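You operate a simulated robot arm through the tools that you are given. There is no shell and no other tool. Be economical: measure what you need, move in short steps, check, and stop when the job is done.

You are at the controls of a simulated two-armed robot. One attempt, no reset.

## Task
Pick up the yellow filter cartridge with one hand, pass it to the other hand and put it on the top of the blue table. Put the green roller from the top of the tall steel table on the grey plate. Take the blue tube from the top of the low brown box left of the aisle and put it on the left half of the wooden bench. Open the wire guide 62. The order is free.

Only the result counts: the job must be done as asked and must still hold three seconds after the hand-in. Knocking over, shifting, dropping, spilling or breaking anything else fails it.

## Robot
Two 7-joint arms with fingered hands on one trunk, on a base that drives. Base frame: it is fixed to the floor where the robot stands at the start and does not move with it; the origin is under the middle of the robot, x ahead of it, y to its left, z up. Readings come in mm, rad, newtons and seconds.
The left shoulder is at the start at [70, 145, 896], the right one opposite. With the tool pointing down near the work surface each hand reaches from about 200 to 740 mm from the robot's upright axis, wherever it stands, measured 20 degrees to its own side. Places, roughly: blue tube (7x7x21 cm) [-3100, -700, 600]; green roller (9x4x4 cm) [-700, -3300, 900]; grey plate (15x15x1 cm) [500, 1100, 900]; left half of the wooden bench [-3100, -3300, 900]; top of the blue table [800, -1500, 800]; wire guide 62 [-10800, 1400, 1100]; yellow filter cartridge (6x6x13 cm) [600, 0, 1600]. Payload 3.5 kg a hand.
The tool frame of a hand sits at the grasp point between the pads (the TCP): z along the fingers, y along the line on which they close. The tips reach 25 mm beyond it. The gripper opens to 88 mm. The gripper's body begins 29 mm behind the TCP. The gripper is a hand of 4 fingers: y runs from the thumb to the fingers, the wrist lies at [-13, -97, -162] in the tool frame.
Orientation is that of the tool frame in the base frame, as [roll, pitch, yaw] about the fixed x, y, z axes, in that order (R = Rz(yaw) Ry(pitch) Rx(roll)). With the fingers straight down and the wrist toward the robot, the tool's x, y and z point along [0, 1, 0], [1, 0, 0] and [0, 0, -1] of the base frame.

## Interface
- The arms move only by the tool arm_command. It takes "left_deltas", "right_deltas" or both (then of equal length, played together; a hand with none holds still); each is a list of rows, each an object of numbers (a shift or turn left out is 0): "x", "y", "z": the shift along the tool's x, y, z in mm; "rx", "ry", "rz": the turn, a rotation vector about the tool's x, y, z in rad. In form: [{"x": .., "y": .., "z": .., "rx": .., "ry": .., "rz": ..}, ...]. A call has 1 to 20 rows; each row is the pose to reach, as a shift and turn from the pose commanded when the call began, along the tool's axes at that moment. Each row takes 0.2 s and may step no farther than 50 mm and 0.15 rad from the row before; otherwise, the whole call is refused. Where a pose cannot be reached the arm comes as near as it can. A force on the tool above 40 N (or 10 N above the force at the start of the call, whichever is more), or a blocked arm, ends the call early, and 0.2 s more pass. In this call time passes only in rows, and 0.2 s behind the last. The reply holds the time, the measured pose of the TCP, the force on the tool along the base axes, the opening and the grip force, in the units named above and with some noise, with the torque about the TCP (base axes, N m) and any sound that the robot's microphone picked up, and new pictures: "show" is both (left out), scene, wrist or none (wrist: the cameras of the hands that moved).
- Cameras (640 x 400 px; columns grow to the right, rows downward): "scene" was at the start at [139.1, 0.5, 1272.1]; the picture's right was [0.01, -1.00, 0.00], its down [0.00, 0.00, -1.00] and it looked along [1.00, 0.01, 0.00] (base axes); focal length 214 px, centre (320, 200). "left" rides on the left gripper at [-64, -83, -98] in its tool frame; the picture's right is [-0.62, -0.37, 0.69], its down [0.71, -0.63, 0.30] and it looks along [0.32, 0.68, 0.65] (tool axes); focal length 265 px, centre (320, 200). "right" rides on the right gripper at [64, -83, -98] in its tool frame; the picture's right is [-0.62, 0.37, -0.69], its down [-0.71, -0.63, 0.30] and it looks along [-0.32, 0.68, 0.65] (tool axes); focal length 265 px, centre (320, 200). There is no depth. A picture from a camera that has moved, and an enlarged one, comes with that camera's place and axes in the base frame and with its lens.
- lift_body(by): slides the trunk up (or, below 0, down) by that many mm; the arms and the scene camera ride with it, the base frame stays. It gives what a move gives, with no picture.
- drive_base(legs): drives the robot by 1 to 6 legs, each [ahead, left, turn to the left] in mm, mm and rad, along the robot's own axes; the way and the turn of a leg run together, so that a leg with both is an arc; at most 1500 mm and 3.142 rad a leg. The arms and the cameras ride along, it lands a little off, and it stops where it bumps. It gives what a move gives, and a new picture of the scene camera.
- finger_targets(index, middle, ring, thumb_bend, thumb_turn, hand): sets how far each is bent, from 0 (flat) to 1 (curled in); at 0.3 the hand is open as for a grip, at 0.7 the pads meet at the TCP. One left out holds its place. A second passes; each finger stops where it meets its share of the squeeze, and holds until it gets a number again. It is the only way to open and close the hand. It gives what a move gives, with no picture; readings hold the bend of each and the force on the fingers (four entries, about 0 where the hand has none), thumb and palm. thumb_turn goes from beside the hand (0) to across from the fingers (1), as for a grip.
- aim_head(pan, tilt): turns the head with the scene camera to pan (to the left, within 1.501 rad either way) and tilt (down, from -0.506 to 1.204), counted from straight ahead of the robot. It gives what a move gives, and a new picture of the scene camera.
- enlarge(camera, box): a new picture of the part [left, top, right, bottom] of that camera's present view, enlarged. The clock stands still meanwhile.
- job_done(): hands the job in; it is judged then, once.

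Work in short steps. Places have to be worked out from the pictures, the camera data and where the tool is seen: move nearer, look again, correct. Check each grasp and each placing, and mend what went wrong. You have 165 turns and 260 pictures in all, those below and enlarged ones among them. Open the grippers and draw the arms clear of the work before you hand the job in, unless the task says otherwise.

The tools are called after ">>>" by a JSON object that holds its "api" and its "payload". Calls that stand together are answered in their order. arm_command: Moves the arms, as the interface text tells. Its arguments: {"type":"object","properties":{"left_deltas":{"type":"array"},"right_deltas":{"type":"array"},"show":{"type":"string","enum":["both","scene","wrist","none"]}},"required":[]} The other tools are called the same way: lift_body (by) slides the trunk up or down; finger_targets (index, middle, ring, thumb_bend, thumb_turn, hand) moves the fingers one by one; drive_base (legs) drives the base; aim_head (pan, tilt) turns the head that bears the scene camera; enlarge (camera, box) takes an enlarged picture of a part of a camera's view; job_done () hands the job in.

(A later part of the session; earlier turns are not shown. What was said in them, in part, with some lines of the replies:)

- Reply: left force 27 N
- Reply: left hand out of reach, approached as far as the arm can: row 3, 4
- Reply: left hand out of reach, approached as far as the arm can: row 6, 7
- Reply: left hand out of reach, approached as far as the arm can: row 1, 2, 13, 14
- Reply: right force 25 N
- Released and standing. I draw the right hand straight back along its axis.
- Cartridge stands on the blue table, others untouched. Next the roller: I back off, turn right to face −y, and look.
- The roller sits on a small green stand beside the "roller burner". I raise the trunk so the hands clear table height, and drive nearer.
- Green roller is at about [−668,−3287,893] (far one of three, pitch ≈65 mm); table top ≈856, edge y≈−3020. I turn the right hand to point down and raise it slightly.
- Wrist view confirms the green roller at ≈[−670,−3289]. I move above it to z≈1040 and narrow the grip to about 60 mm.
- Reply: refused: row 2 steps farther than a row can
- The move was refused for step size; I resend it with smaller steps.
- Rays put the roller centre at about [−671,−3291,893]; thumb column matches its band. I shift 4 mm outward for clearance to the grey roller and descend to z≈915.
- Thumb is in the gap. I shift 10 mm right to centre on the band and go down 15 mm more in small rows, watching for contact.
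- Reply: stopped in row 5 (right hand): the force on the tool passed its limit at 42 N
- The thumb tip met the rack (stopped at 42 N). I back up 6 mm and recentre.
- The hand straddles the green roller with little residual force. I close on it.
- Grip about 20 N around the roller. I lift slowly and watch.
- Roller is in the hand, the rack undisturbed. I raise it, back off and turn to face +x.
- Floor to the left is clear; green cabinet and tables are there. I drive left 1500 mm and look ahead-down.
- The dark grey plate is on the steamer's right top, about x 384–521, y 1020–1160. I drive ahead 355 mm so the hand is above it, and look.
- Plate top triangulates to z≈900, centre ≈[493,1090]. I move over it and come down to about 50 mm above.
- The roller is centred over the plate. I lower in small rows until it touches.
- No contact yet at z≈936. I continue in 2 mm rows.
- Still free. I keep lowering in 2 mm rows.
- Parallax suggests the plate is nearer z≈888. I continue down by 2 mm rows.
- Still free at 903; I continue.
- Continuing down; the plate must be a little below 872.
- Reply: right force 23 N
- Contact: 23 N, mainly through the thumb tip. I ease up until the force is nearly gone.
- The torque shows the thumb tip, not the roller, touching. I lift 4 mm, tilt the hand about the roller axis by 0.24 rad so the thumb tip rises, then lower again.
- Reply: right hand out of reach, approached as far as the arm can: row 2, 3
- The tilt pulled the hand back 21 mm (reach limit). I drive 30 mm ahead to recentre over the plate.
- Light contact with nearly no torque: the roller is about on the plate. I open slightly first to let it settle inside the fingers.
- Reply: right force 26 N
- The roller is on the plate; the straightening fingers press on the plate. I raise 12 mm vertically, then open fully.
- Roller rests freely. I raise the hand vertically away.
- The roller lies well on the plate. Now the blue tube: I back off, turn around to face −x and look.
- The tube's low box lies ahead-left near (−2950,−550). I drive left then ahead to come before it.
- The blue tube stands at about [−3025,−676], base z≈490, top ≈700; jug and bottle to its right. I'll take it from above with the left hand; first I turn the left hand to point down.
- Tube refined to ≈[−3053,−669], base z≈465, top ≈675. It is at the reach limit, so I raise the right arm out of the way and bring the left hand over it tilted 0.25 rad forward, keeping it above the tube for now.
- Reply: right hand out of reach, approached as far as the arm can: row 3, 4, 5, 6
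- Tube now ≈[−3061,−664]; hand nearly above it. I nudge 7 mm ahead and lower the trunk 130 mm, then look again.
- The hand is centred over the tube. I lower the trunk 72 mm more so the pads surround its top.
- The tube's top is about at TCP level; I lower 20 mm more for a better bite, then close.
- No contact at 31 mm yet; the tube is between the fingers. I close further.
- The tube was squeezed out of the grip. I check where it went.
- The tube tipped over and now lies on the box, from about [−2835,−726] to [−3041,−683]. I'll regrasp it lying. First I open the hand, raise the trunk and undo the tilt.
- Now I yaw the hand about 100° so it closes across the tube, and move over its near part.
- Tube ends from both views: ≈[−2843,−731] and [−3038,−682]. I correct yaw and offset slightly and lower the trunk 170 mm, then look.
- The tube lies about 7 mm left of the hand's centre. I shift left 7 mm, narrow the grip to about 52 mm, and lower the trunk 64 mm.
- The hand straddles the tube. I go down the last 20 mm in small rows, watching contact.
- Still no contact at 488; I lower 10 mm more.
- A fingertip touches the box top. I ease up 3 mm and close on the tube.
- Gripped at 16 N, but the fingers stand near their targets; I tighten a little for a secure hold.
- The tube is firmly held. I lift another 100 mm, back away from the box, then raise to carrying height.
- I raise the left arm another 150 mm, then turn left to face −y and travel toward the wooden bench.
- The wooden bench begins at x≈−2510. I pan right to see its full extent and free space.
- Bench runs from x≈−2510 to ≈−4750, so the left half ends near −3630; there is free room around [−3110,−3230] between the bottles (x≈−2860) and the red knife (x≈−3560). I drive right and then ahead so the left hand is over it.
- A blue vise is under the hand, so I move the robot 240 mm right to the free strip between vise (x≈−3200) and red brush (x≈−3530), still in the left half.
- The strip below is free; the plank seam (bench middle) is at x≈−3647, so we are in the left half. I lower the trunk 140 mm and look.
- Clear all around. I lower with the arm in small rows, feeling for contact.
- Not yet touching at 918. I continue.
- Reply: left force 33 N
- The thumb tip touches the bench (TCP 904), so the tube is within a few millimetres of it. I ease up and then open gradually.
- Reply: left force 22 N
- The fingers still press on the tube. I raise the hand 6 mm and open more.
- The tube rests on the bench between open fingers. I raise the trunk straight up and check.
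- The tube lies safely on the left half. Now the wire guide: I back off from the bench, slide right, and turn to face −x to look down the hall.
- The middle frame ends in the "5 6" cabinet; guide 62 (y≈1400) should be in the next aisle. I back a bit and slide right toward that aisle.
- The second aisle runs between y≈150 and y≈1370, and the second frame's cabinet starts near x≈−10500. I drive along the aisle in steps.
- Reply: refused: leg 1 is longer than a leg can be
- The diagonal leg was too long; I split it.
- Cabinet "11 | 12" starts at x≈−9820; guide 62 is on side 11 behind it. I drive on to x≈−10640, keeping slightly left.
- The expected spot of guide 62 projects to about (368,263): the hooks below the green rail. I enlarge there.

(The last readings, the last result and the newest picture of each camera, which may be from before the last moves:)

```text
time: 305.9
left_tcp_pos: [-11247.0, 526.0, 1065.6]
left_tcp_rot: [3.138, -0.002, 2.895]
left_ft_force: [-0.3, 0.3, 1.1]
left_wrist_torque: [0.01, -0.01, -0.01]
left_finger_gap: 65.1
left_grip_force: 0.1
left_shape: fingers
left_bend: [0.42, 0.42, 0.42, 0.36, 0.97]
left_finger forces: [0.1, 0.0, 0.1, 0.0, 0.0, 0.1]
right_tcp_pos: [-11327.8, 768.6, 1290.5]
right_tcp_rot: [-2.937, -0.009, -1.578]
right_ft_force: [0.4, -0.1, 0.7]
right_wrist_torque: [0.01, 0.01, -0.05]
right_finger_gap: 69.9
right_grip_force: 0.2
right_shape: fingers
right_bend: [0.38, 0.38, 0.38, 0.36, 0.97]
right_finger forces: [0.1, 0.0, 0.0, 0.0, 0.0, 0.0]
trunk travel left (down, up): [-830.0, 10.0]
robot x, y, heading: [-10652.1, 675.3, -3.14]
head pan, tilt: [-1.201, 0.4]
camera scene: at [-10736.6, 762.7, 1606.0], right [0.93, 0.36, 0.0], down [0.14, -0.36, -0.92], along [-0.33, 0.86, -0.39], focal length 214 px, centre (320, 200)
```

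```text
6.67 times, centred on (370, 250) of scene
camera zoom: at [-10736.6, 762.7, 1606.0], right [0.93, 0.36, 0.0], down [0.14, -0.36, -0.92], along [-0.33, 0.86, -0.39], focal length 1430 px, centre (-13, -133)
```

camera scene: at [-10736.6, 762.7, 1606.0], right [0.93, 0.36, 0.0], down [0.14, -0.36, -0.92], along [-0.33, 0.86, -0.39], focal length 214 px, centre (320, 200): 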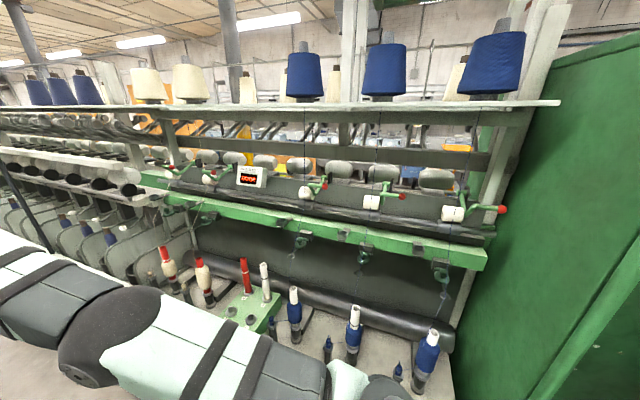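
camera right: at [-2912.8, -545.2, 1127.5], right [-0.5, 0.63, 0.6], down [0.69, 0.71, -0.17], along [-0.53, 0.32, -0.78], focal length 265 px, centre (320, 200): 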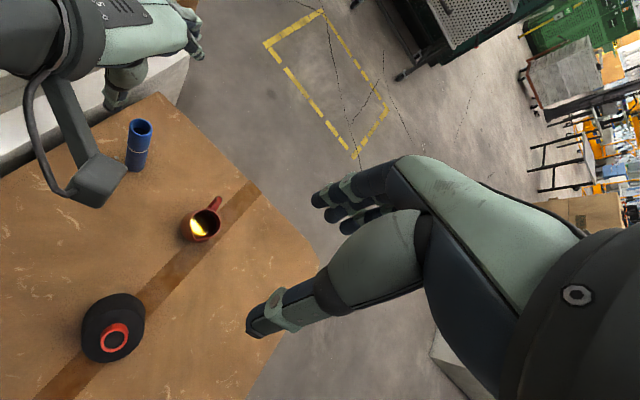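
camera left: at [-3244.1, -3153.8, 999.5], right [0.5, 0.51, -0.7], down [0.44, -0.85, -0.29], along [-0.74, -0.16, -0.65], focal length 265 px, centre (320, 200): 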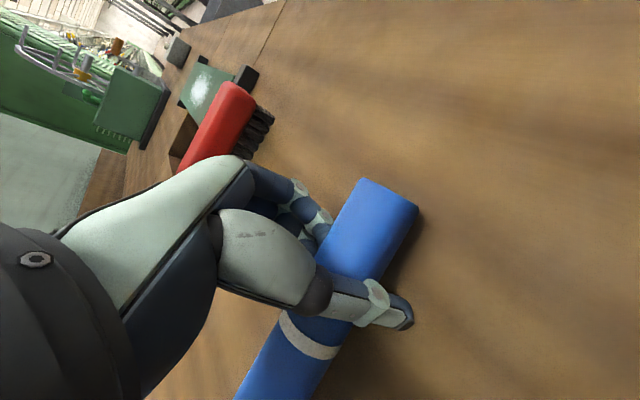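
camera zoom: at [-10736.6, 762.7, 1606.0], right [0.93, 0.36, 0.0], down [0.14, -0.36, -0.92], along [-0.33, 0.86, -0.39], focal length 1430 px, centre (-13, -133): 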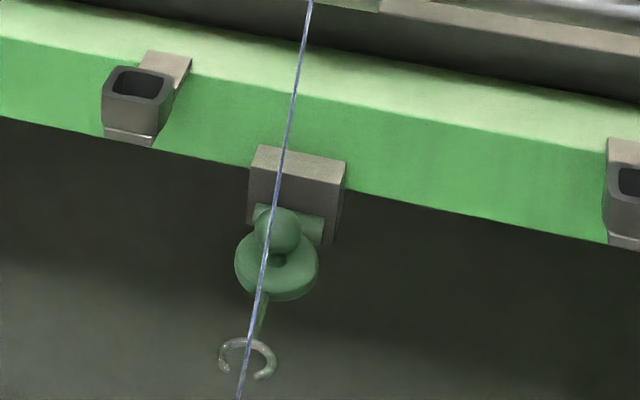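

Hook at about [−10816,1400,1100] matches the given place of guide 62. I move left in the aisle for room, turn right to face the frame, and look closely.

>>> {"api": "drive_base", "payload": {"legs": [[0, 240, 0], [0, 0, -1.571]]}}

>>> {"api": "aim_head", "payload": {"pan": 0.0, "tilt": 0.45}}

```text
time: 311.4
left_tcp_pos: [-10815.5, 1027.5, 1064.7]
left_tcp_rot: [3.139, -0.002, 1.346]
left_ft_force: [0.1, 0.0, -0.8]
left_wrist_torque: [-0.01, 0.02, -0.01]
left_finger_gap: 65.3
left_grip_force: 0.0
left_shape: fingers
left_bend: [0.42, 0.42, 0.42, 0.36, 0.97]
left_finger forces: [0.1, 0.0, 0.1, 0.0, 0.1, 0.1]
right_tcp_pos: [-10575.4, 1114.7, 1290.0]
right_tcp_rot: [-2.936, -0.01, -3.128]
right_ft_force: [0.3, 0.2, -0.2]
right_wrist_torque: [-0.04, 0.01, -0.02]
right_finger_gap: 69.8
right_grip_force: 0.1
right_shape: fingers
right_bend: [0.38, 0.38, 0.38, 0.36, 0.97]
right_finger forces: [0.0, 0.0, 0.0, 0.1, 0.0, 0.0]
trunk travel left (down, up): [-830.0, 10.0]
robot x, y, heading: [-10650.3, 433.1, 1.587]
head pan, tilt: [-1.201, 0.4]
camera scene: at [-10568.7, 520.5, 1605.9], right [0.38, -0.92, 0.0], down [-0.36, -0.15, -0.92], along [0.85, 0.35, -0.39], focal length 214 px, centre (320, 200)
```

scene: 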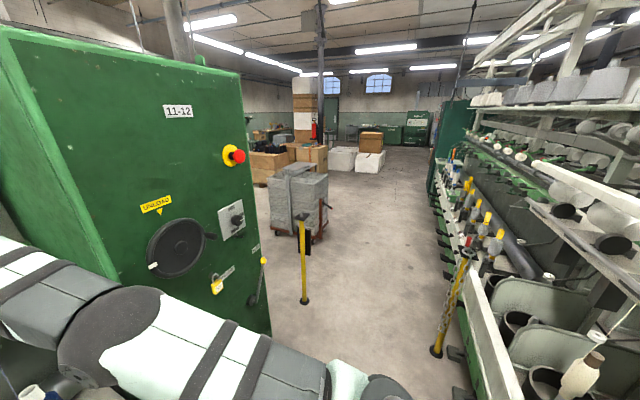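

```text
time: 312.9
left_tcp_pos: [-10814.5, 1028.3, 1064.9]
left_tcp_rot: [3.138, 0.0, 1.346]
left_ft_force: [-0.9, 0.7, 0.6]
left_wrist_torque: [0.0, 0.0, -0.01]
left_finger_gap: 65.3
left_grip_force: 0.0
left_shape: fingers
left_bend: [0.42, 0.42, 0.42, 0.36, 0.97]
left_finger forces: [0.1, 0.0, 0.0, 0.0, 0.0, 0.0]
right_tcp_pos: [-10573.7, 1114.1, 1290.5]
right_tcp_rot: [-2.936, -0.009, -3.128]
right_ft_force: [-0.7, 0.5, -0.3]
right_wrist_torque: [-0.05, -0.02, 0.0]
right_finger_gap: 69.9
right_grip_force: 0.0
right_shape: fingers
right_bend: [0.38, 0.38, 0.38, 0.36, 0.97]
right_finger forces: [0.0, 0.0, 0.1, 0.1, 0.1, 0.0]
trunk travel left (down, up): [-830.0, 10.0]
robot x, y, heading: [-10652.7, 438.2, 1.59]
head pan, tilt: [0.0, 0.45]
camera scene: at [-10655.7, 577.2, 1601.2], right [1.0, 0.02, 0.0], down [0.01, -0.44, -0.9], along [-0.02, 0.9, -0.44], focal length 214 px, centre (320, 200)
```

scene: 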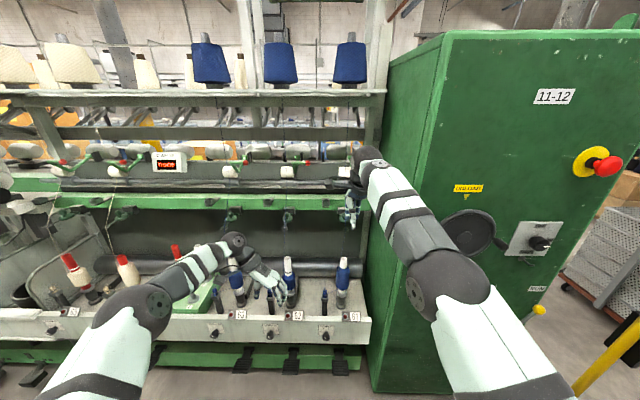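

Labels are visible along the spindle rail; I enlarge to read the numbers.

>>> {"api": "enlarge", "payload": {"camera": "scene", "box": [180, 290, 380, 360]}}

>>> {"api": "enlarge", "payload": {"camera": "scene", "box": [190, 150, 370, 260]}}

```text
3.20 times, centred on (280, 325) of scene
camera zoom: at [-10655.7, 577.2, 1601.2], right [1.0, 0.02, 0.0], down [0.01, -0.44, -0.9], along [-0.02, 0.9, -0.44], focal length 686 px, centre (448, -200)
```

zoom: 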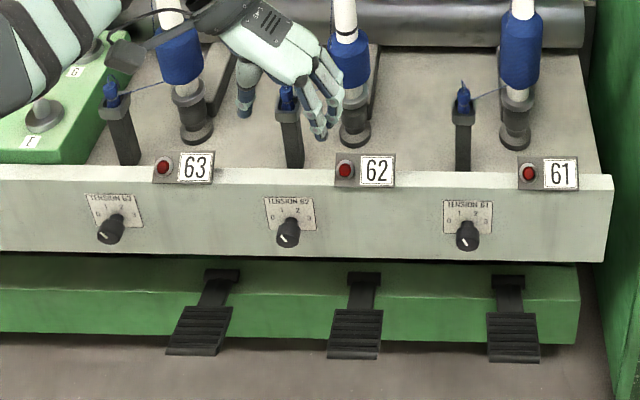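

```text
3.56 times, centred on (280, 205) of scene
camera zoom: at [-10655.7, 577.2, 1601.2], right [1.0, 0.02, 0.0], down [0.01, -0.44, -0.9], along [-0.02, 0.9, -0.44], focal length 763 px, centre (462, 182)
```

zoom: 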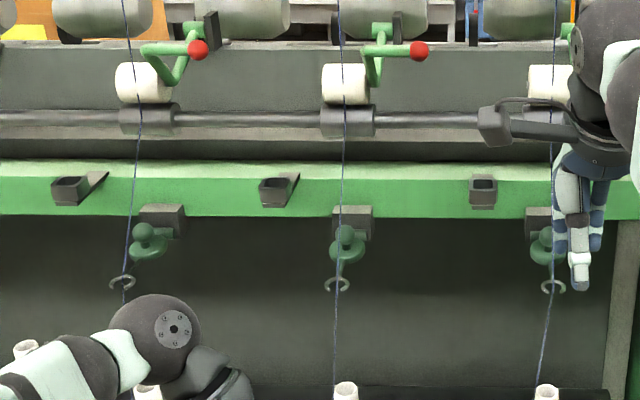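

Labels confirm: 62 is the middle guide, ring at about [−10825,1452,1071], pigtail at [−10828,1383,1057], hinged under the rail; opening means swinging it up. To lift it from the side without touching the yarn, I turn the left hand to point right (+x), fingers toward the frame, and pull the right hand back.

>>> {"api": "arm_command", "payload": {"left_deltas": [{"x": 3, "y": 14, "rx": -0.0858, "ry": -0.0684, "rz": -0.0858}, {"x": 6, "y": 27, "rx": -0.1716, "ry": -0.1368, "rz": -0.1716}, {"x": 9, "y": 41, "rx": -0.2574, "ry": -0.2051, "rz": -0.2574}, {"x": 12, "y": 55, "rx": -0.3433, "ry": -0.2735, "rz": -0.3433}, {"x": 16, "y": 68, "rx": -0.4291, "ry": -0.3419, "rz": -0.4291}, {"x": 19, "y": 82, "rx": -0.5149, "ry": -0.4103, "rz": -0.5149}, {"x": 22, "y": 96, "rx": -0.6007, "ry": -0.4786, "rz": -0.6007}, {"x": 25, "y": 110, "rx": -0.6865, "ry": -0.547, "rz": -0.6865}, {"x": 28, "y": 123, "rx": -0.7723, "ry": -0.6154, "rz": -0.7723}, {"x": 31, "y": 137, "rx": -0.8581, "ry": -0.6838, "rz": -0.8581}, {"x": 34, "y": 151, "rx": -0.9439, "ry": -0.7521, "rz": -0.9439}, {"x": 37, "y": 164, "rx": -1.0298, "ry": -0.8205, "rz": -1.0298}, {"x": 41, "y": 178, "rx": -1.1156, "ry": -0.8889, "rz": -1.1156}, {"x": 44, "y": 192, "rx": -1.2014, "ry": -0.9573, "rz": -1.2014}, {"x": 47, "y": 205, "rx": -1.2872, "ry": -1.0256, "rz": -1.2872}, {"x": 50, "y": 219, "rx": -1.373, "ry": -1.094, "rz": -1.373}], "right_deltas": [{"x": -20, "y": -20}, {"x": -40, "y": -40}, {"x": -60, "y": -60}, {"x": -80, "y": -80}, {"x": -100, "y": -100}, {"x": -120, "y": -120}, {"x": -140, "y": -140}, {"x": -160, "y": -160}, {"x": -180, "y": -180}, {"x": -200, "y": -200}, {"x": -220, "y": -220}, {"x": -235, "y": -240}, {"x": -250, "y": -260}, {"x": -250, "y": -270}, {"x": -250, "y": -280}, {"x": -250, "y": -280}]}}

```text
time: 316.2
left_tcp_pos: [-10590.5, 1027.8, 1066.3]
left_tcp_rot: [-0.517, 1.568, -0.515]
left_ft_force: [-0.8, -0.1, 0.5]
left_wrist_torque: [0.01, -0.01, 0.02]
left_finger_gap: 65.2
left_grip_force: 0.0
left_shape: fingers
left_bend: [0.42, 0.42, 0.42, 0.36, 0.97]
left_finger forces: [0.1, 0.0, 0.0, 0.1, 0.1, 0.0]
right_tcp_pos: [-10319.8, 842.5, 1344.9]
right_tcp_rot: [-2.934, -0.008, -3.126]
right_ft_force: [0.1, -0.2, -0.4]
right_wrist_torque: [0.01, 0.01, 0.03]
right_finger_gap: 69.7
right_grip_force: 0.1
right_shape: fingers
right_bend: [0.38, 0.38, 0.38, 0.36, 0.97]
right_finger forces: [0.1, 0.0, 0.1, 0.0, 0.0, 0.1]
trunk travel left (down, up): [-830.0, 10.0]
robot x, y, heading: [-10656.5, 437.0, 1.589]
head pan, tilt: [0.0, 0.45]
camera scene: at [-10654.6, 576.9, 1601.3], right [1.0, 0.02, 0.0], down [0.01, -0.44, -0.9], along [-0.02, 0.9, -0.44], focal length 214 px, centre (320, 200)
camera right: at [-10381.0, 781.8, 1459.8], right [0.62, 0.51, 0.6], down [0.72, -0.67, -0.18], along [0.31, 0.54, -0.78], focal length 265 px, centre (320, 200)
camera left: at [-10688.0, 944.3, 1129.3], right [0.69, -0.37, 0.62], down [0.31, -0.63, -0.71], along [0.65, 0.68, -0.32], focal length 265 px, centre (320, 200)
```

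scene: 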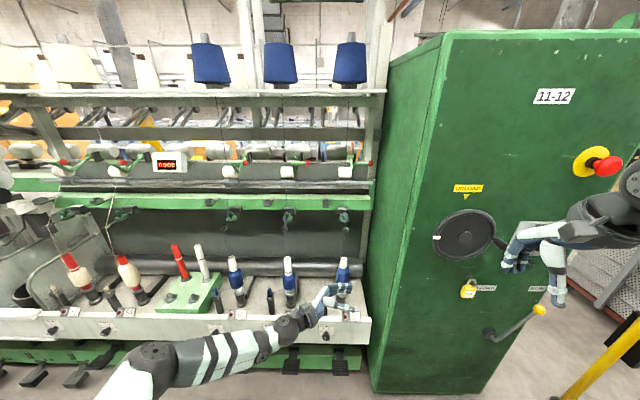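
right: 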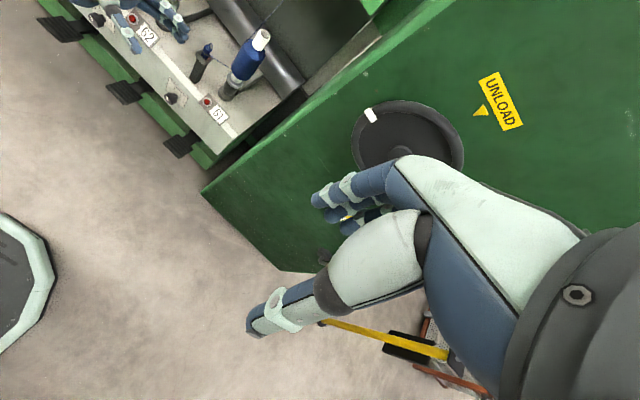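
left: 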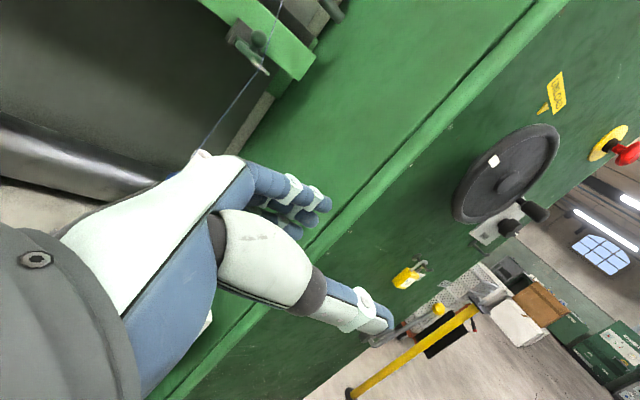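

The left wrist camera now sees guide 61 from the side — useful for the mechanism. I enlarge it.

>>> {"api": "enlarge", "payload": {"camera": "left", "box": [190, 0, 350, 100]}}

>>> {"api": "enlarge", "payload": {"camera": "scene", "box": [250, 150, 330, 250]}}

```text
4.00 times, centred on (270, 50) of left
camera zoom: at [-10688.0, 944.3, 1129.3], right [0.69, -0.37, 0.62], down [0.31, -0.63, -0.71], along [0.65, 0.68, -0.32], focal length 1062 px, centre (520, 800)
```

zoom: 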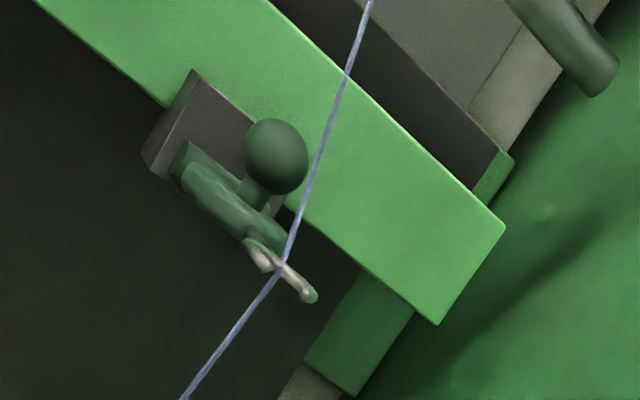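

```text
4.00 times, centred on (290, 200) of scene
camera zoom: at [-10654.6, 576.9, 1601.3], right [1.0, 0.02, 0.0], down [0.01, -0.44, -0.9], along [-0.02, 0.9, -0.44], focal length 858 px, centre (440, 200)
```

zoom: 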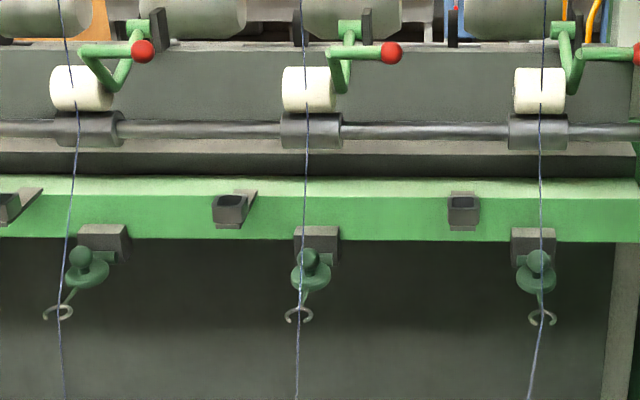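

Now I understand the lappet: hinge at y≈1470, disc and knob at y≈1411, yarn about 70 mm nearer. I'll slip the fingers from the left under the disc behind the yarn. First flatten the thumb, shift the robot left 290 mm, lower 21 mm, and go part of the way ahead.

>>> {"api": "finger_targets", "payload": {"hand": "left", "index": 0.3, "middle": 0.3, "ring": 0.3, "thumb_bend": 0.0}}

>>> {"api": "lift_body", "payload": {"by": -21}}

>>> {"api": "drive_base", "payload": {"legs": [[0, 290, -0.018], [200, 0, 0]]}}

>>> {"api": "enlarge", "payload": {"camera": "left", "box": [0, 0, 640, 400]}}

```text
time: 317.2
left_tcp_pos: [-10591.1, 1027.1, 1065.1]
left_tcp_rot: [0.105, 1.566, 0.104]
left_ft_force: [-0.1, 0.5, 0.3]
left_wrist_torque: [-0.02, -0.02, 0.01]
left_finger_gap: 100.0
left_grip_force: 0.0
left_shape: fingers
left_bend: [0.3, 0.3, 0.3, 0.0, 0.97]
left_finger forces: [0.0, 0.0, 0.0, 0.0, 0.0, 0.1]
right_tcp_pos: [-10319.4, 842.9, 1346.7]
right_tcp_rot: [-2.935, -0.009, -3.128]
right_ft_force: [-0.1, -0.5, -0.6]
right_wrist_torque: [0.0, 0.03, 0.0]
right_finger_gap: 69.8
right_grip_force: 0.0
right_shape: fingers
right_bend: [0.38, 0.38, 0.38, 0.36, 0.97]
right_finger forces: [0.0, 0.0, 0.0, 0.0, 0.0, 0.0]
trunk travel left (down, up): [-830.0, 10.0]
robot x, y, heading: [-10653.4, 435.8, 1.589]
head pan, tilt: [0.0, 0.45]
```

```text
time: 317.9
left_tcp_pos: [-10591.1, 1026.5, 1044.7]
left_tcp_rot: [-0.507, 1.566, -0.506]
left_ft_force: [-0.3, 0.4, -0.3]
left_wrist_torque: [-0.05, -0.01, 0.01]
left_finger_gap: 100.0
left_grip_force: 0.1
left_shape: fingers
left_bend: [0.3, 0.3, 0.3, 0.0, 0.97]
left_finger forces: [0.0, 0.0, 0.0, 0.0, 0.0, 0.1]
right_tcp_pos: [-10319.5, 843.8, 1323.4]
right_tcp_rot: [-2.935, -0.009, -3.128]
right_ft_force: [0.4, 0.1, -0.3]
right_wrist_torque: [0.0, 0.01, 0.04]
right_finger_gap: 69.6
right_grip_force: 0.0
right_shape: fingers
right_bend: [0.38, 0.38, 0.38, 0.36, 0.97]
right_finger forces: [0.0, 0.1, 0.0, 0.0, 0.0, 0.0]
trunk travel left (down, up): [-809.0, 31.0]
robot x, y, heading: [-10654.7, 439.3, 1.591]
head pan, tilt: [0.0, 0.45]
```

```text
time: 321.1
left_tcp_pos: [-10874.6, 1219.2, 1045.3]
left_tcp_rot: [0.772, 1.565, 0.754]
left_ft_force: [0.2, -1.2, -0.1]
left_wrist_torque: [0.0, -0.02, 0.0]
left_finger_gap: 100.0
left_grip_force: 0.0
left_shape: fingers
left_bend: [0.3, 0.3, 0.3, 0.0, 0.97]
left_finger forces: [0.1, 0.1, 0.0, 0.0, 0.1, 0.0]
right_tcp_pos: [-10606.4, 1029.8, 1325.9]
right_tcp_rot: [-2.937, -0.008, 3.142]
right_ft_force: [-0.1, -0.6, 0.3]
right_wrist_torque: [0.04, 0.02, 0.01]
right_finger_gap: 69.8
right_grip_force: 0.1
right_shape: fingers
right_bend: [0.38, 0.38, 0.38, 0.36, 0.97]
right_finger forces: [0.0, 0.0, 0.0, 0.0, 0.0, 0.0]
trunk travel left (down, up): [-809.0, 31.0]
robot x, y, heading: [-10946.7, 631.3, 1.577]
head pan, tilt: [0.0, 0.45]
camera scene: at [-10946.6, 768.8, 1580.7], right [1.0, 0.0, 0.0], down [0.0, -0.43, -0.9], along [0.0, 0.9, -0.43], focal length 214 px, centre (320, 200)
```

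scene: 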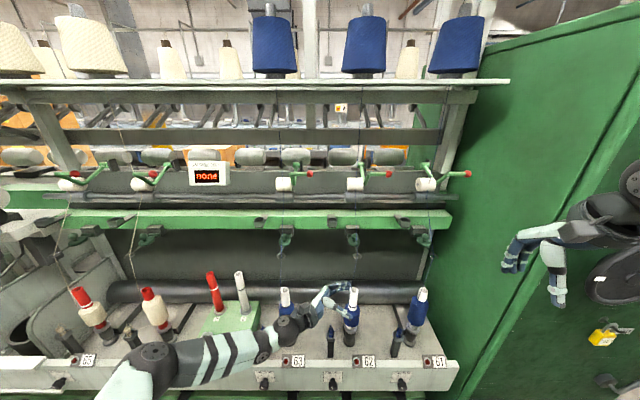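

```text
1.00 times, centred on (320, 200) of left (not enlarged: the box is as wide or as high as the picture)
camera zoom: at [-10973.8, 1137.8, 1109.4], right [0.68, -0.38, 0.62], down [0.3, -0.63, -0.72], along [0.67, 0.67, -0.32], focal length 265 px, centre (320, 200)
```

zoom: 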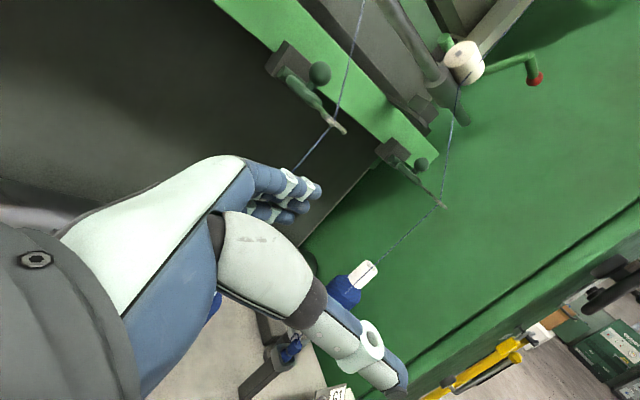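

Clear side view: guide 62's hinge ≈(y 1490,z 1088), knob (1420,1118), pigtail (1333,1091), at x≈−10820. I drive 140 mm ahead so the fingers come left of the disc, behind the yarn line.

>>> {"api": "drive_base", "payload": {"legs": [[140, 0, -0.006]]}}

>>> {"api": "enlarge", "payload": {"camera": "left", "box": [0, 0, 640, 400]}}

>>> {"api": "enlarge", "payload": {"camera": "scene", "box": [220, 200, 440, 350]}}

```text
time: 322.4
left_tcp_pos: [-10871.4, 1357.0, 1045.9]
left_tcp_rot: [0.451, 1.568, 0.431]
left_ft_force: [-0.1, -0.5, -0.1]
left_wrist_torque: [-0.02, -0.01, -0.01]
left_finger_gap: 100.2
left_grip_force: 0.1
left_shape: fingers
left_bend: [0.3, 0.3, 0.3, 0.0, 0.97]
left_finger forces: [0.1, 0.0, 0.0, 0.0, 0.1, 0.0]
right_tcp_pos: [-10605.7, 1167.9, 1325.0]
right_tcp_rot: [-2.938, -0.009, 3.135]
right_ft_force: [0.1, 0.2, -0.5]
right_wrist_torque: [0.0, 0.02, 0.01]
right_finger_gap: 69.8
right_grip_force: 0.1
right_shape: fingers
right_bend: [0.38, 0.38, 0.38, 0.36, 0.97]
right_finger forces: [0.0, 0.0, 0.1, 0.0, 0.0, 0.0]
trunk travel left (down, up): [-809.0, 31.0]
robot x, y, heading: [-10947.3, 770.0, 1.568]
head pan, tilt: [0.0, 0.45]
camera scene: at [-10946.6, 908.4, 1580.6], right [1.0, 0.0, 0.0], down [0.0, -0.43, -0.9], along [0.0, 0.9, -0.43], focal length 214 px, centre (320, 200)
```

scene: 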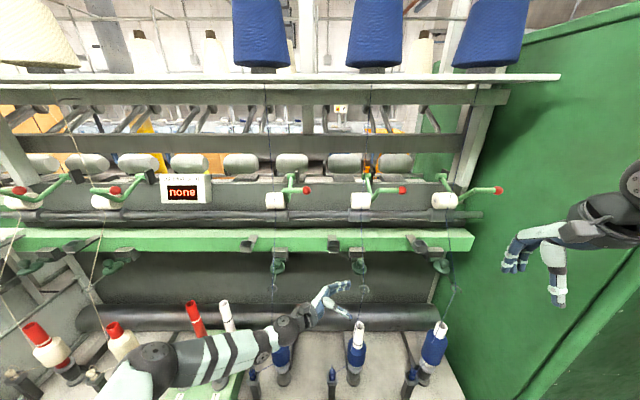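

```text
1.00 times, centred on (320, 200) of left (not enlarged: the box is as wide or as high as the picture)
camera zoom: at [-10972.0, 1277.2, 1109.1], right [0.68, -0.38, 0.62], down [0.29, -0.63, -0.71], along [0.67, 0.67, -0.32], focal length 265 px, centre (320, 200)
```

zoom: 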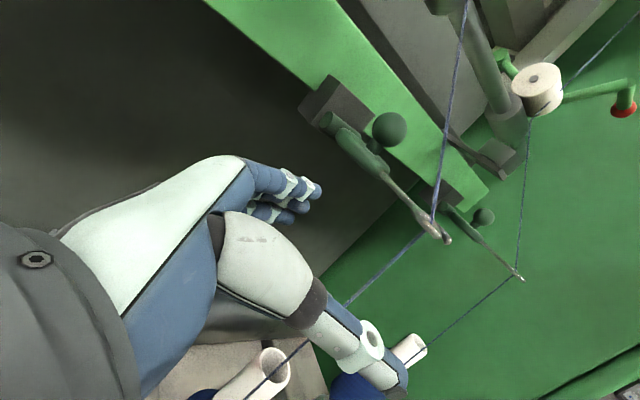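

```text
2.67 times, centred on (330, 275) of scene
camera zoom: at [-10946.6, 908.4, 1580.6], right [1.0, 0.0, 0.0], down [0.0, -0.43, -0.9], along [0.0, 0.9, -0.43], focal length 572 px, centre (293, 0)
```

zoom: 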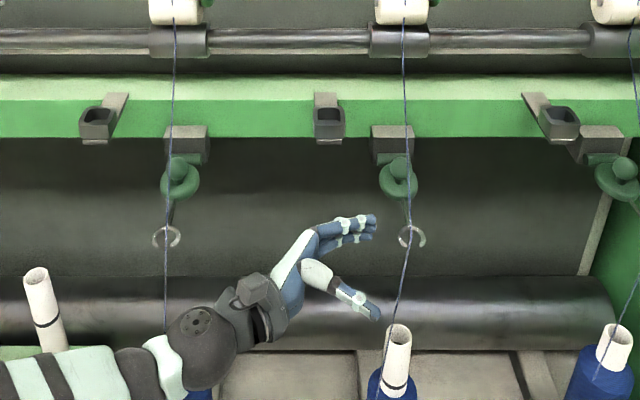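

The fingers (z≈1052) are below the disc (z≈1090, y≈1425), the yarn at y≈1340 passes between thumb and fingers. I shift 15 mm toward the frame and then 45 mm right, under the disc.

>>> {"api": "arm_command", "payload": {"left_deltas": [{"y": 15}, {"y": 18, "z": 15}, {"y": 18, "z": 30}, {"y": 18, "z": 45}]}}

>>> {"api": "enlarge", "payload": {"camera": "scene", "box": [270, 220, 420, 330]}}

```text
time: 323.4
left_tcp_pos: [-10827.3, 1376.9, 1044.7]
left_tcp_rot: [0.475, 1.566, 0.454]
left_ft_force: [-0.1, 0.3, -0.9]
left_wrist_torque: [-0.02, 0.01, 0.01]
left_finger_gap: 99.7
left_grip_force: 0.1
left_shape: fingers
left_bend: [0.3, 0.3, 0.3, 0.0, 0.97]
left_finger forces: [0.0, 0.1, 0.1, 0.0, 0.0, 0.0]
right_tcp_pos: [-10605.0, 1170.1, 1324.5]
right_tcp_rot: [-2.935, -0.007, 3.135]
right_ft_force: [-0.4, 0.6, 0.4]
right_wrist_torque: [-0.02, 0.03, 0.01]
right_finger_gap: 69.5
right_grip_force: 0.1
right_shape: fingers
right_bend: [0.38, 0.38, 0.38, 0.36, 0.97]
right_finger forces: [0.0, 0.1, 0.0, 0.1, 0.0, 0.0]
trunk travel left (down, up): [-809.0, 31.0]
robot x, y, heading: [-10945.0, 770.2, 1.57]
head pan, tilt: [0.0, 0.45]
camera scene: at [-10945.8, 911.2, 1580.3], right [1.0, 0.0, 0.0], down [0.0, -0.44, -0.9], along [0.0, 0.9, -0.44], focal length 214 px, centre (320, 200)
camera left: at [-10926.1, 1295.8, 1107.9], right [0.68, -0.38, 0.62], down [0.29, -0.64, -0.71], along [0.67, 0.67, -0.32], focal length 265 px, centre (320, 200)
```

scene: 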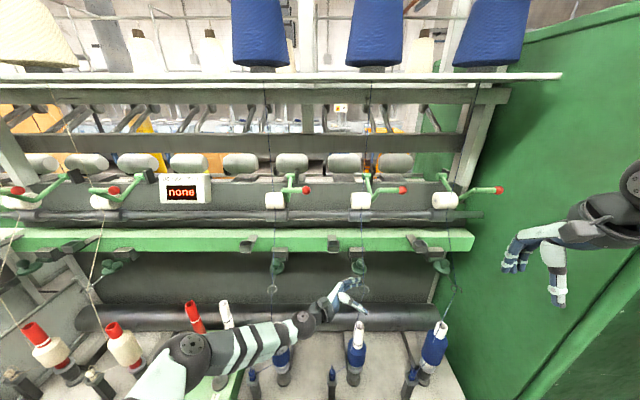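
left: 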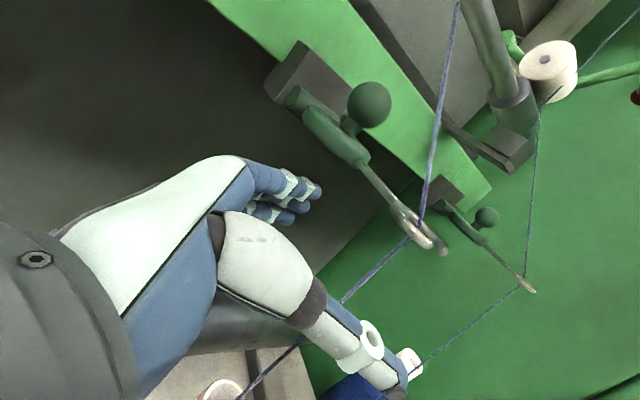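

```text
3.64 times, centred on (345, 275) of scene
camera zoom: at [-10945.8, 911.2, 1580.3], right [1.0, 0.0, 0.0], down [0.0, -0.44, -0.9], along [0.0, 0.9, -0.44], focal length 780 px, centre (229, -73)
```

zoom: 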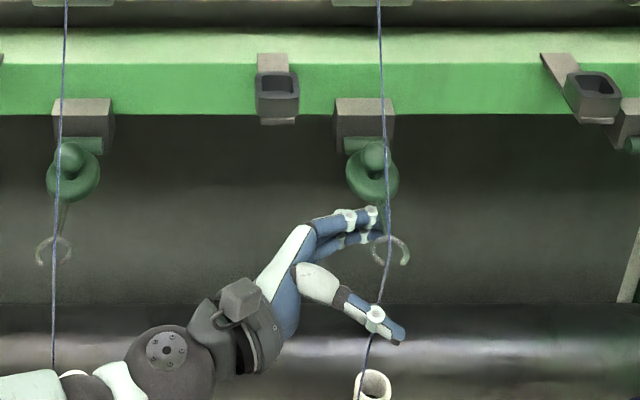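

Fingertips are under the disc at x≈−10814, y≈1421. I now raise along the lappet's arc (up, then toward the frame), to about 60° first.

>>> {"api": "arm_command", "payload": {"left_deltas": [{"z": 8, "x": -10}, {"z": 8, "x": -20}, {"z": 8, "x": -32, "y": -1}, {"z": 8, "x": -44, "y": -2}, {"z": 8, "x": -56, "y": -2}, {"z": 8, "x": -68, "y": 2}, {"z": 8, "x": -79, "y": 7}, {"z": 8, "x": -90, "y": 14}]}}

>>> {"api": "enlarge", "payload": {"camera": "scene", "box": [270, 200, 420, 310]}}

```text
time: 325.2
left_tcp_pos: [-10816.9, 1386.6, 1132.0]
left_tcp_rot: [-1.945, 1.566, -1.971]
left_ft_force: [-2.8, -10.9, -9.1]
left_wrist_torque: [-0.62, -0.1, 0.3]
left_finger_gap: 99.9
left_grip_force: 6.9
left_shape: fingers
left_bend: [0.31, 0.33, 0.3, 0.0, 0.97]
left_finger forces: [0.4, 13.0, 0.0, 0.0, 0.1, 0.1]
right_tcp_pos: [-10605.3, 1168.4, 1325.6]
right_tcp_rot: [-2.937, -0.008, 3.135]
right_ft_force: [0.3, -0.7, -0.3]
right_wrist_torque: [-0.01, -0.02, 0.01]
right_finger_gap: 69.7
right_grip_force: 0.0
right_shape: fingers
right_bend: [0.38, 0.38, 0.38, 0.36, 0.97]
right_finger forces: [0.0, 0.1, 0.0, 0.1, 0.0, 0.0]
trunk travel left (down, up): [-809.0, 31.0]
robot x, y, heading: [-10946.3, 769.2, 1.573]
head pan, tilt: [0.0, 0.45]
camera scene: at [-10947.1, 909.0, 1580.2], right [1.0, 0.0, 0.0], down [0.0, -0.43, -0.9], along [0.0, 0.9, -0.43], focal length 214 px, centre (320, 200)
camera left: at [-10917.9, 1306.9, 1196.1], right [0.68, -0.38, 0.62], down [0.29, -0.64, -0.71], along [0.67, 0.67, -0.33], focal length 265 px, centre (320, 200)
```

scene: 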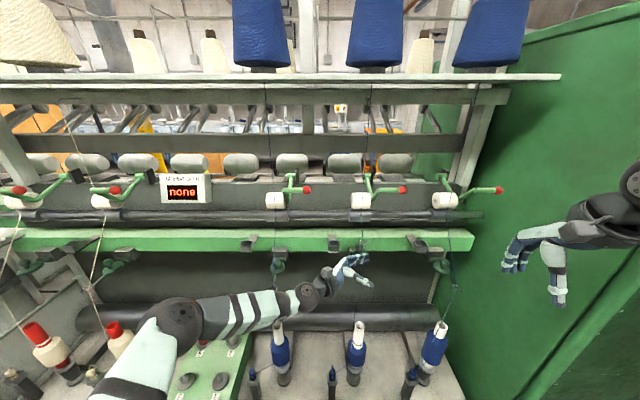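
left: 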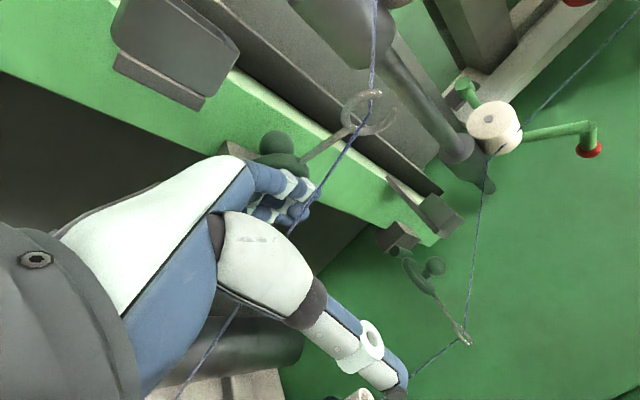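

```text
3.64 times, centred on (345, 255) of scene
camera zoom: at [-10947.1, 909.0, 1580.2], right [1.0, 0.0, 0.0], down [0.0, -0.43, -0.9], along [0.0, 0.9, -0.43], focal length 780 px, centre (229, 0)
```

zoom: 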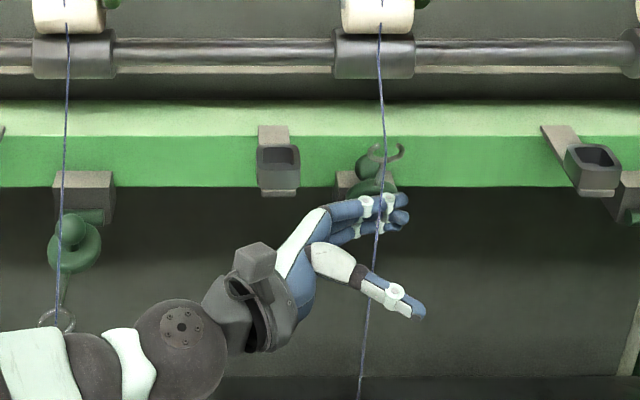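

The guide has swung up; about 14 N pushes back. I press a little further to see whether it is at its stop.

>>> {"api": "arm_command", "payload": {"left_deltas": [{"x": -4, "y": 5}, {"x": -8, "y": 11}, {"x": -11, "y": 17}], "show": "wrist"}}

```text
time: 325.8
left_tcp_pos: [-10817.5, 1388.4, 1132.2]
left_tcp_rot: [-2.004, 1.549, -2.041]
left_ft_force: [-5.6, -19.3, -7.0]
left_wrist_torque: [-0.57, -0.04, 0.56]
left_finger_gap: 98.7
left_grip_force: 10.7
left_shape: fingers
left_bend: [0.32, 0.37, 0.3, 0.0, 0.97]
left_finger forces: [1.7, 18.7, 0.1, 0.0, 0.0, 0.1]
right_tcp_pos: [-10605.9, 1166.1, 1327.4]
right_tcp_rot: [-2.939, -0.008, 3.136]
right_ft_force: [-0.7, -0.4, 0.1]
right_wrist_torque: [0.03, 0.02, 0.01]
right_finger_gap: 70.0
right_grip_force: 0.0
right_shape: fingers
right_bend: [0.38, 0.38, 0.38, 0.36, 0.97]
right_finger forces: [0.1, 0.0, 0.0, 0.0, 0.0, 0.0]
trunk travel left (down, up): [-809.0, 31.0]
robot x, y, heading: [-10945.3, 767.1, 1.571]
head pan, tilt: [0.0, 0.45]
stopped in row 2 (left hand): the force on the tool passed its limit at 43 N (the readings are from after the stop); the commanded pose is now the measured one
camera left: at [-10917.9, 1310.6, 1197.7], right [0.68, -0.38, 0.62], down [0.27, -0.65, -0.71], along [0.68, 0.65, -0.34], focal length 265 px, centre (320, 200)
```

left: 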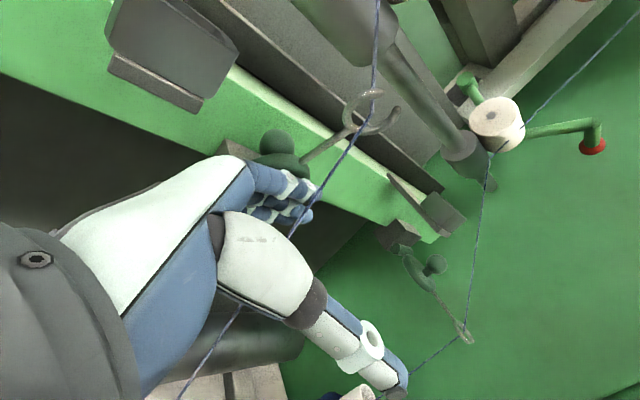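

It is at a hard stop. I ease off and lower the fingers to see whether the guide stays open.

>>> {"api": "arm_command", "payload": {"left_deltas": [{"y": -6}, {"x": 4, "y": -10}, {"x": 12, "y": -12}, {"x": 22, "y": -12}]}}

>>> {"api": "enlarge", "payload": {"camera": "scene", "box": [270, 200, 420, 310]}}

```text
time: 326.8
left_tcp_pos: [-10817.0, 1382.9, 1111.0]
left_tcp_rot: [-2.013, 1.558, -2.041]
left_ft_force: [0.9, -0.1, -0.2]
left_wrist_torque: [-0.02, 0.01, 0.0]
left_finger_gap: 100.1
left_grip_force: 0.0
left_shape: fingers
left_bend: [0.3, 0.3, 0.3, 0.0, 0.97]
left_finger forces: [0.0, 0.0, 0.1, 0.1, 0.0, 0.0]
right_tcp_pos: [-10604.7, 1171.6, 1324.6]
right_tcp_rot: [-2.937, -0.008, 3.136]
right_ft_force: [0.5, -0.7, 0.1]
right_wrist_torque: [-0.01, 0.0, 0.04]
right_finger_gap: 70.0
right_grip_force: 0.0
right_shape: fingers
right_bend: [0.38, 0.38, 0.38, 0.36, 0.97]
right_finger forces: [0.0, 0.0, 0.0, 0.1, 0.0, 0.1]
trunk travel left (down, up): [-809.0, 31.0]
robot x, y, heading: [-10945.4, 769.4, 1.568]
head pan, tilt: [0.0, 0.45]
camera scene: at [-10946.3, 911.8, 1580.2], right [1.0, 0.0, 0.0], down [0.0, -0.44, -0.9], along [0.0, 0.9, -0.44], focal length 214 px, centre (320, 200)
camera left: at [-10917.9, 1304.2, 1177.1], right [0.69, -0.38, 0.62], down [0.28, -0.65, -0.71], along [0.67, 0.66, -0.34], focal length 265 px, centre (320, 200)
```

scene: 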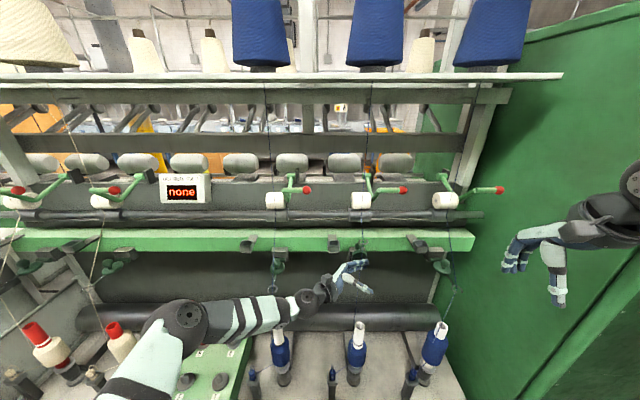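
left: 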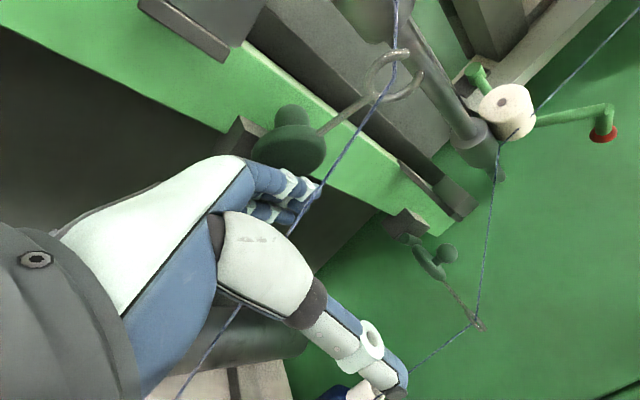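

```text
3.64 times, centred on (345, 255) of scene
camera zoom: at [-10946.3, 911.8, 1580.2], right [1.0, 0.0, 0.0], down [0.0, -0.44, -0.9], along [0.0, 0.9, -0.44], focal length 780 px, centre (229, 0)
```

zoom: 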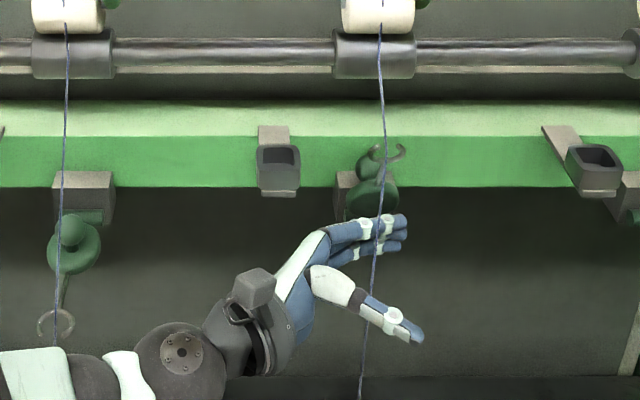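

The guide stays up on its own with zero force on the hand. I lower the fingers, withdraw left past the yarn, and check.

>>> {"api": "arm_command", "payload": {"left_deltas": [{"x": 22}, {"x": 44}, {"x": 64}, {"x": 64, "z": -20}, {"x": 64, "z": -40}, {"x": 64, "z": -60}, {"x": 64, "z": -60, "y": -25}]}}

>>> {"api": "enlarge", "payload": {"camera": "scene", "box": [270, 200, 420, 310]}}

```text
time: 328.4
left_tcp_pos: [-10879.9, 1357.6, 1049.1]
left_tcp_rot: [-1.869, 1.555, -1.899]
left_ft_force: [0.0, -0.6, 0.3]
left_wrist_torque: [-0.02, 0.0, 0.0]
left_finger_gap: 100.5
left_grip_force: 0.1
left_shape: fingers
left_bend: [0.3, 0.3, 0.3, 0.0, 0.97]
left_finger forces: [0.1, 0.0, 0.0, 0.0, 0.1, 0.0]
right_tcp_pos: [-10606.3, 1170.2, 1324.3]
right_tcp_rot: [-2.936, -0.008, 3.136]
right_ft_force: [-0.2, -0.8, 0.4]
right_wrist_torque: [-0.01, 0.0, 0.0]
right_finger_gap: 69.9
right_grip_force: 0.1
right_shape: fingers
right_bend: [0.38, 0.38, 0.38, 0.36, 0.97]
right_finger forces: [0.0, 0.1, 0.1, 0.1, 0.0, 0.0]
trunk travel left (down, up): [-809.0, 31.0]
robot x, y, heading: [-10943.3, 766.8, 1.574]
head pan, tilt: [0.0, 0.45]
camera scene: at [-10947.1, 909.9, 1580.3], right [1.0, 0.0, 0.0], down [0.0, -0.43, -0.9], along [0.0, 0.9, -0.43], focal length 214 px, centre (320, 200)
camera left: at [-10979.6, 1279.0, 1113.9], right [0.69, -0.38, 0.62], down [0.28, -0.65, -0.71], along [0.67, 0.66, -0.34], focal length 265 px, centre (320, 200)
```

scene: 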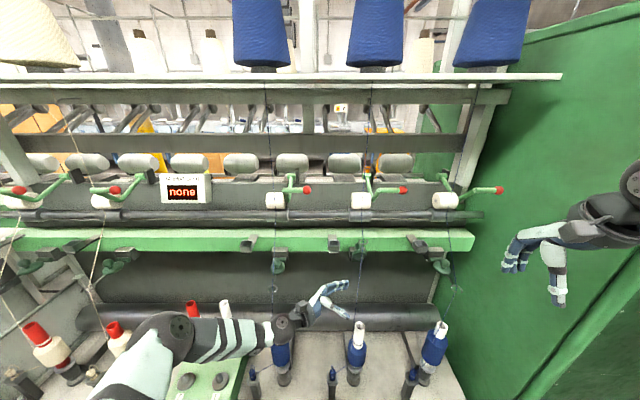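
left: 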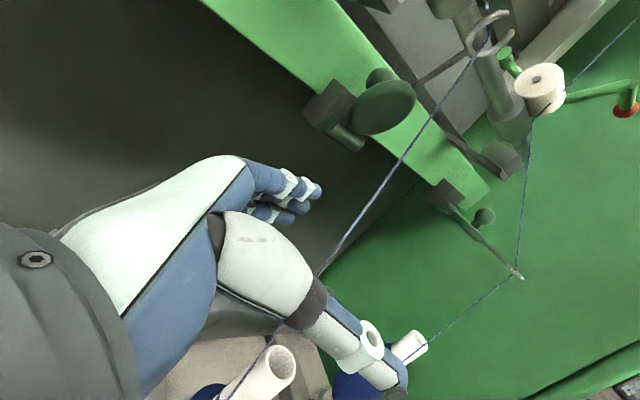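

```text
3.64 times, centred on (345, 255) of scene
camera zoom: at [-10947.1, 909.9, 1580.3], right [1.0, 0.0, 0.0], down [0.0, -0.43, -0.9], along [0.0, 0.9, -0.43], focal length 780 px, centre (229, 0)
```

zoom: 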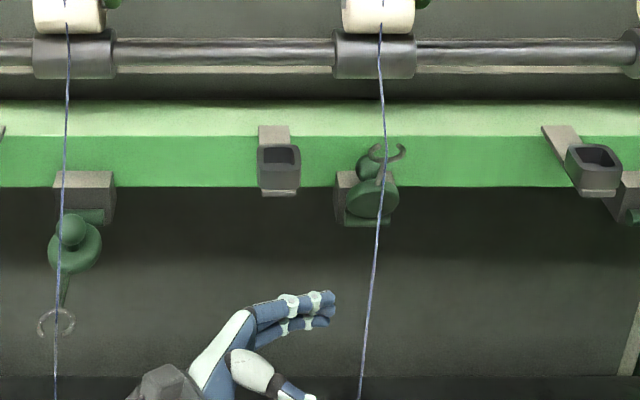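

Guide 62 stands open on its own, yarn unbroken and neighbours untouched. I back the robot clear and set both hands open.

>>> {"api": "drive_base", "payload": {"legs": [[-330, 0, 0]]}}

>>> {"api": "finger_targets", "payload": {"hand": "right", "index": 0.3, "middle": 0.3, "ring": 0.3, "thumb_bend": 0.3}}

>>> {"api": "finger_targets", "payload": {"hand": "left", "thumb_bend": 0.3}}

>>> {"api": "enlarge", "payload": {"camera": "scene", "box": [250, 150, 420, 280]}}

```text
time: 330.6
left_tcp_pos: [-10881.5, 1026.0, 1047.4]
left_tcp_rot: [-1.953, 1.553, -1.98]
left_ft_force: [-0.3, 0.2, 1.1]
left_wrist_torque: [0.04, -0.04, -0.02]
left_finger_gap: 100.2
left_grip_force: 0.0
left_shape: fingers
left_bend: [0.3, 0.3, 0.3, 0.0, 0.97]
left_finger forces: [0.0, 0.0, 0.1, 0.0, 0.1, 0.0]
right_tcp_pos: [-10607.2, 840.3, 1322.8]
right_tcp_rot: [-2.934, -0.009, 3.139]
right_ft_force: [-0.8, 0.1, 0.7]
right_wrist_torque: [-0.01, 0.01, -0.04]
right_finger_gap: 69.8
right_grip_force: 0.0
right_shape: fingers
right_bend: [0.38, 0.38, 0.38, 0.36, 0.97]
right_finger forces: [0.0, 0.0, 0.0, 0.0, 0.0, 0.0]
trunk travel left (down, up): [-809.0, 31.0]
robot x, y, heading: [-10945.7, 439.3, 1.571]
head pan, tilt: [0.0, 0.45]
camera scene: at [-10946.8, 579.9, 1580.0], right [1.0, 0.0, 0.0], down [0.0, -0.44, -0.9], along [0.0, 0.9, -0.44], focal length 214 px, centre (320, 200)
```

scene: 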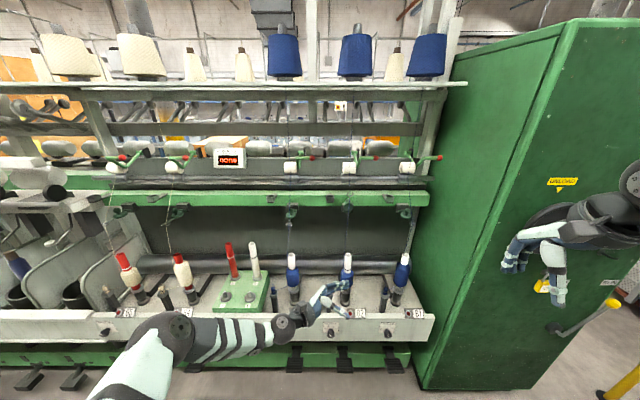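

```text
time: 331.6
left_tcp_pos: [-10880.8, 1026.4, 1048.9]
left_tcp_rot: [-2.085, 1.555, -2.111]
left_ft_force: [0.2, -0.7, 0.3]
left_wrist_torque: [0.01, -0.01, 0.01]
left_finger_gap: 100.2
left_grip_force: 0.1
left_shape: fingers
left_bend: [0.3, 0.3, 0.3, 0.0, 0.97]
left_finger forces: [0.1, 0.0, 0.0, 0.0, 0.0, 0.1]
right_tcp_pos: [-10605.8, 837.9, 1324.3]
right_tcp_rot: [-2.936, -0.008, 3.14]
right_ft_force: [-0.5, 0.0, -0.1]
right_wrist_torque: [-0.01, 0.03, 0.01]
right_finger_gap: 84.3
right_grip_force: 0.0
right_shape: fingers
right_bend: [0.3, 0.3, 0.3, 0.3, 0.97]
right_finger forces: [0.0, 0.1, 0.1, 0.0, 0.1, 0.1]
trunk travel left (down, up): [-809.0, 31.0]
robot x, y, heading: [-10943.8, 434.9, 1.57]
head pan, tilt: [0.0, 0.45]
```

```text
time: 332.6
left_tcp_pos: [-10881.4, 1024.8, 1047.9]
left_tcp_rot: [-2.006, 1.554, -2.033]
left_ft_force: [-0.1, 0.3, 0.5]
left_wrist_torque: [0.0, 0.02, 0.02]
left_finger_gap: 85.1
left_grip_force: 0.1
left_shape: fingers
left_bend: [0.3, 0.3, 0.3, 0.3, 0.97]
left_finger forces: [0.1, 0.1, 0.0, 0.0, 0.0, 0.0]
right_tcp_pos: [-10605.9, 838.1, 1324.2]
right_tcp_rot: [-2.935, -0.009, 3.139]
right_ft_force: [0.5, -1.0, 0.4]
right_wrist_torque: [-0.01, 0.02, -0.01]
right_finger_gap: 84.3
right_grip_force: 0.0
right_shape: fingers
right_bend: [0.3, 0.3, 0.3, 0.3, 0.97]
right_finger forces: [0.0, 0.1, 0.1, 0.1, 0.1, 0.0]
trunk travel left (down, up): [-809.0, 31.0]
robot x, y, heading: [-10947.4, 433.2, 1.571]
head pan, tilt: [0.0, 0.45]
```

```text
3.08 times, centred on (335, 215) of scene
camera zoom: at [-10946.8, 577.3, 1580.3], right [1.0, 0.0, 0.0], down [0.0, -0.44, -0.9], along [0.0, 0.9, -0.44], focal length 660 px, centre (274, 154)
```

zoom: 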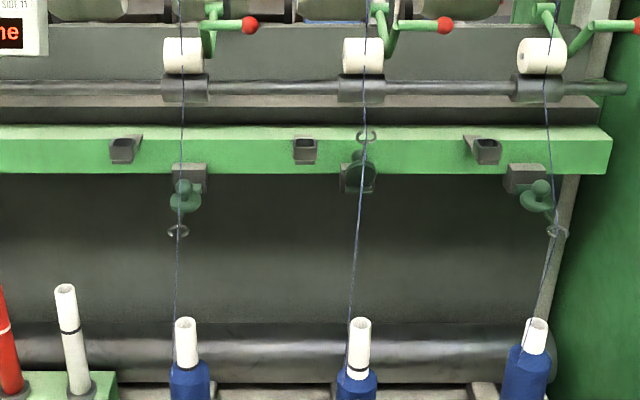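

Guide 62 is open and stays open; all four tasks are done, the hands are open and clear. I hand the job in.

>>> {"api": "job_done", "payload": {}}

```text
The job is handed in.
```

I finished all four tasks and handed the job in; no verdict on the result has come back.

- **Yellow filter cartridge:** I turned its clamp lever to FREE, lifted the cartridge out with the left hand, passed it to the right and stood it on the blue table. It stands the other way up than it did in its socket.
- **Green roller:** it lies near the middle of the grey plate, and the other two rollers stayed in their rack.
- **Blue tube:** it slipped out of the first grip and tipped over on the brown box. I picked it up again and laid it on the left half of the wooden bench, clear of the vise and brush.
- **Wire guide 62:** it is swung up and stays open without being held. Its yarn is unbroken and guides 61 and 63 are unmoved.

During the roller pick the thumb pressed briefly on the rack (about 42 N). I saw nothing else moved, knocked over or broken.
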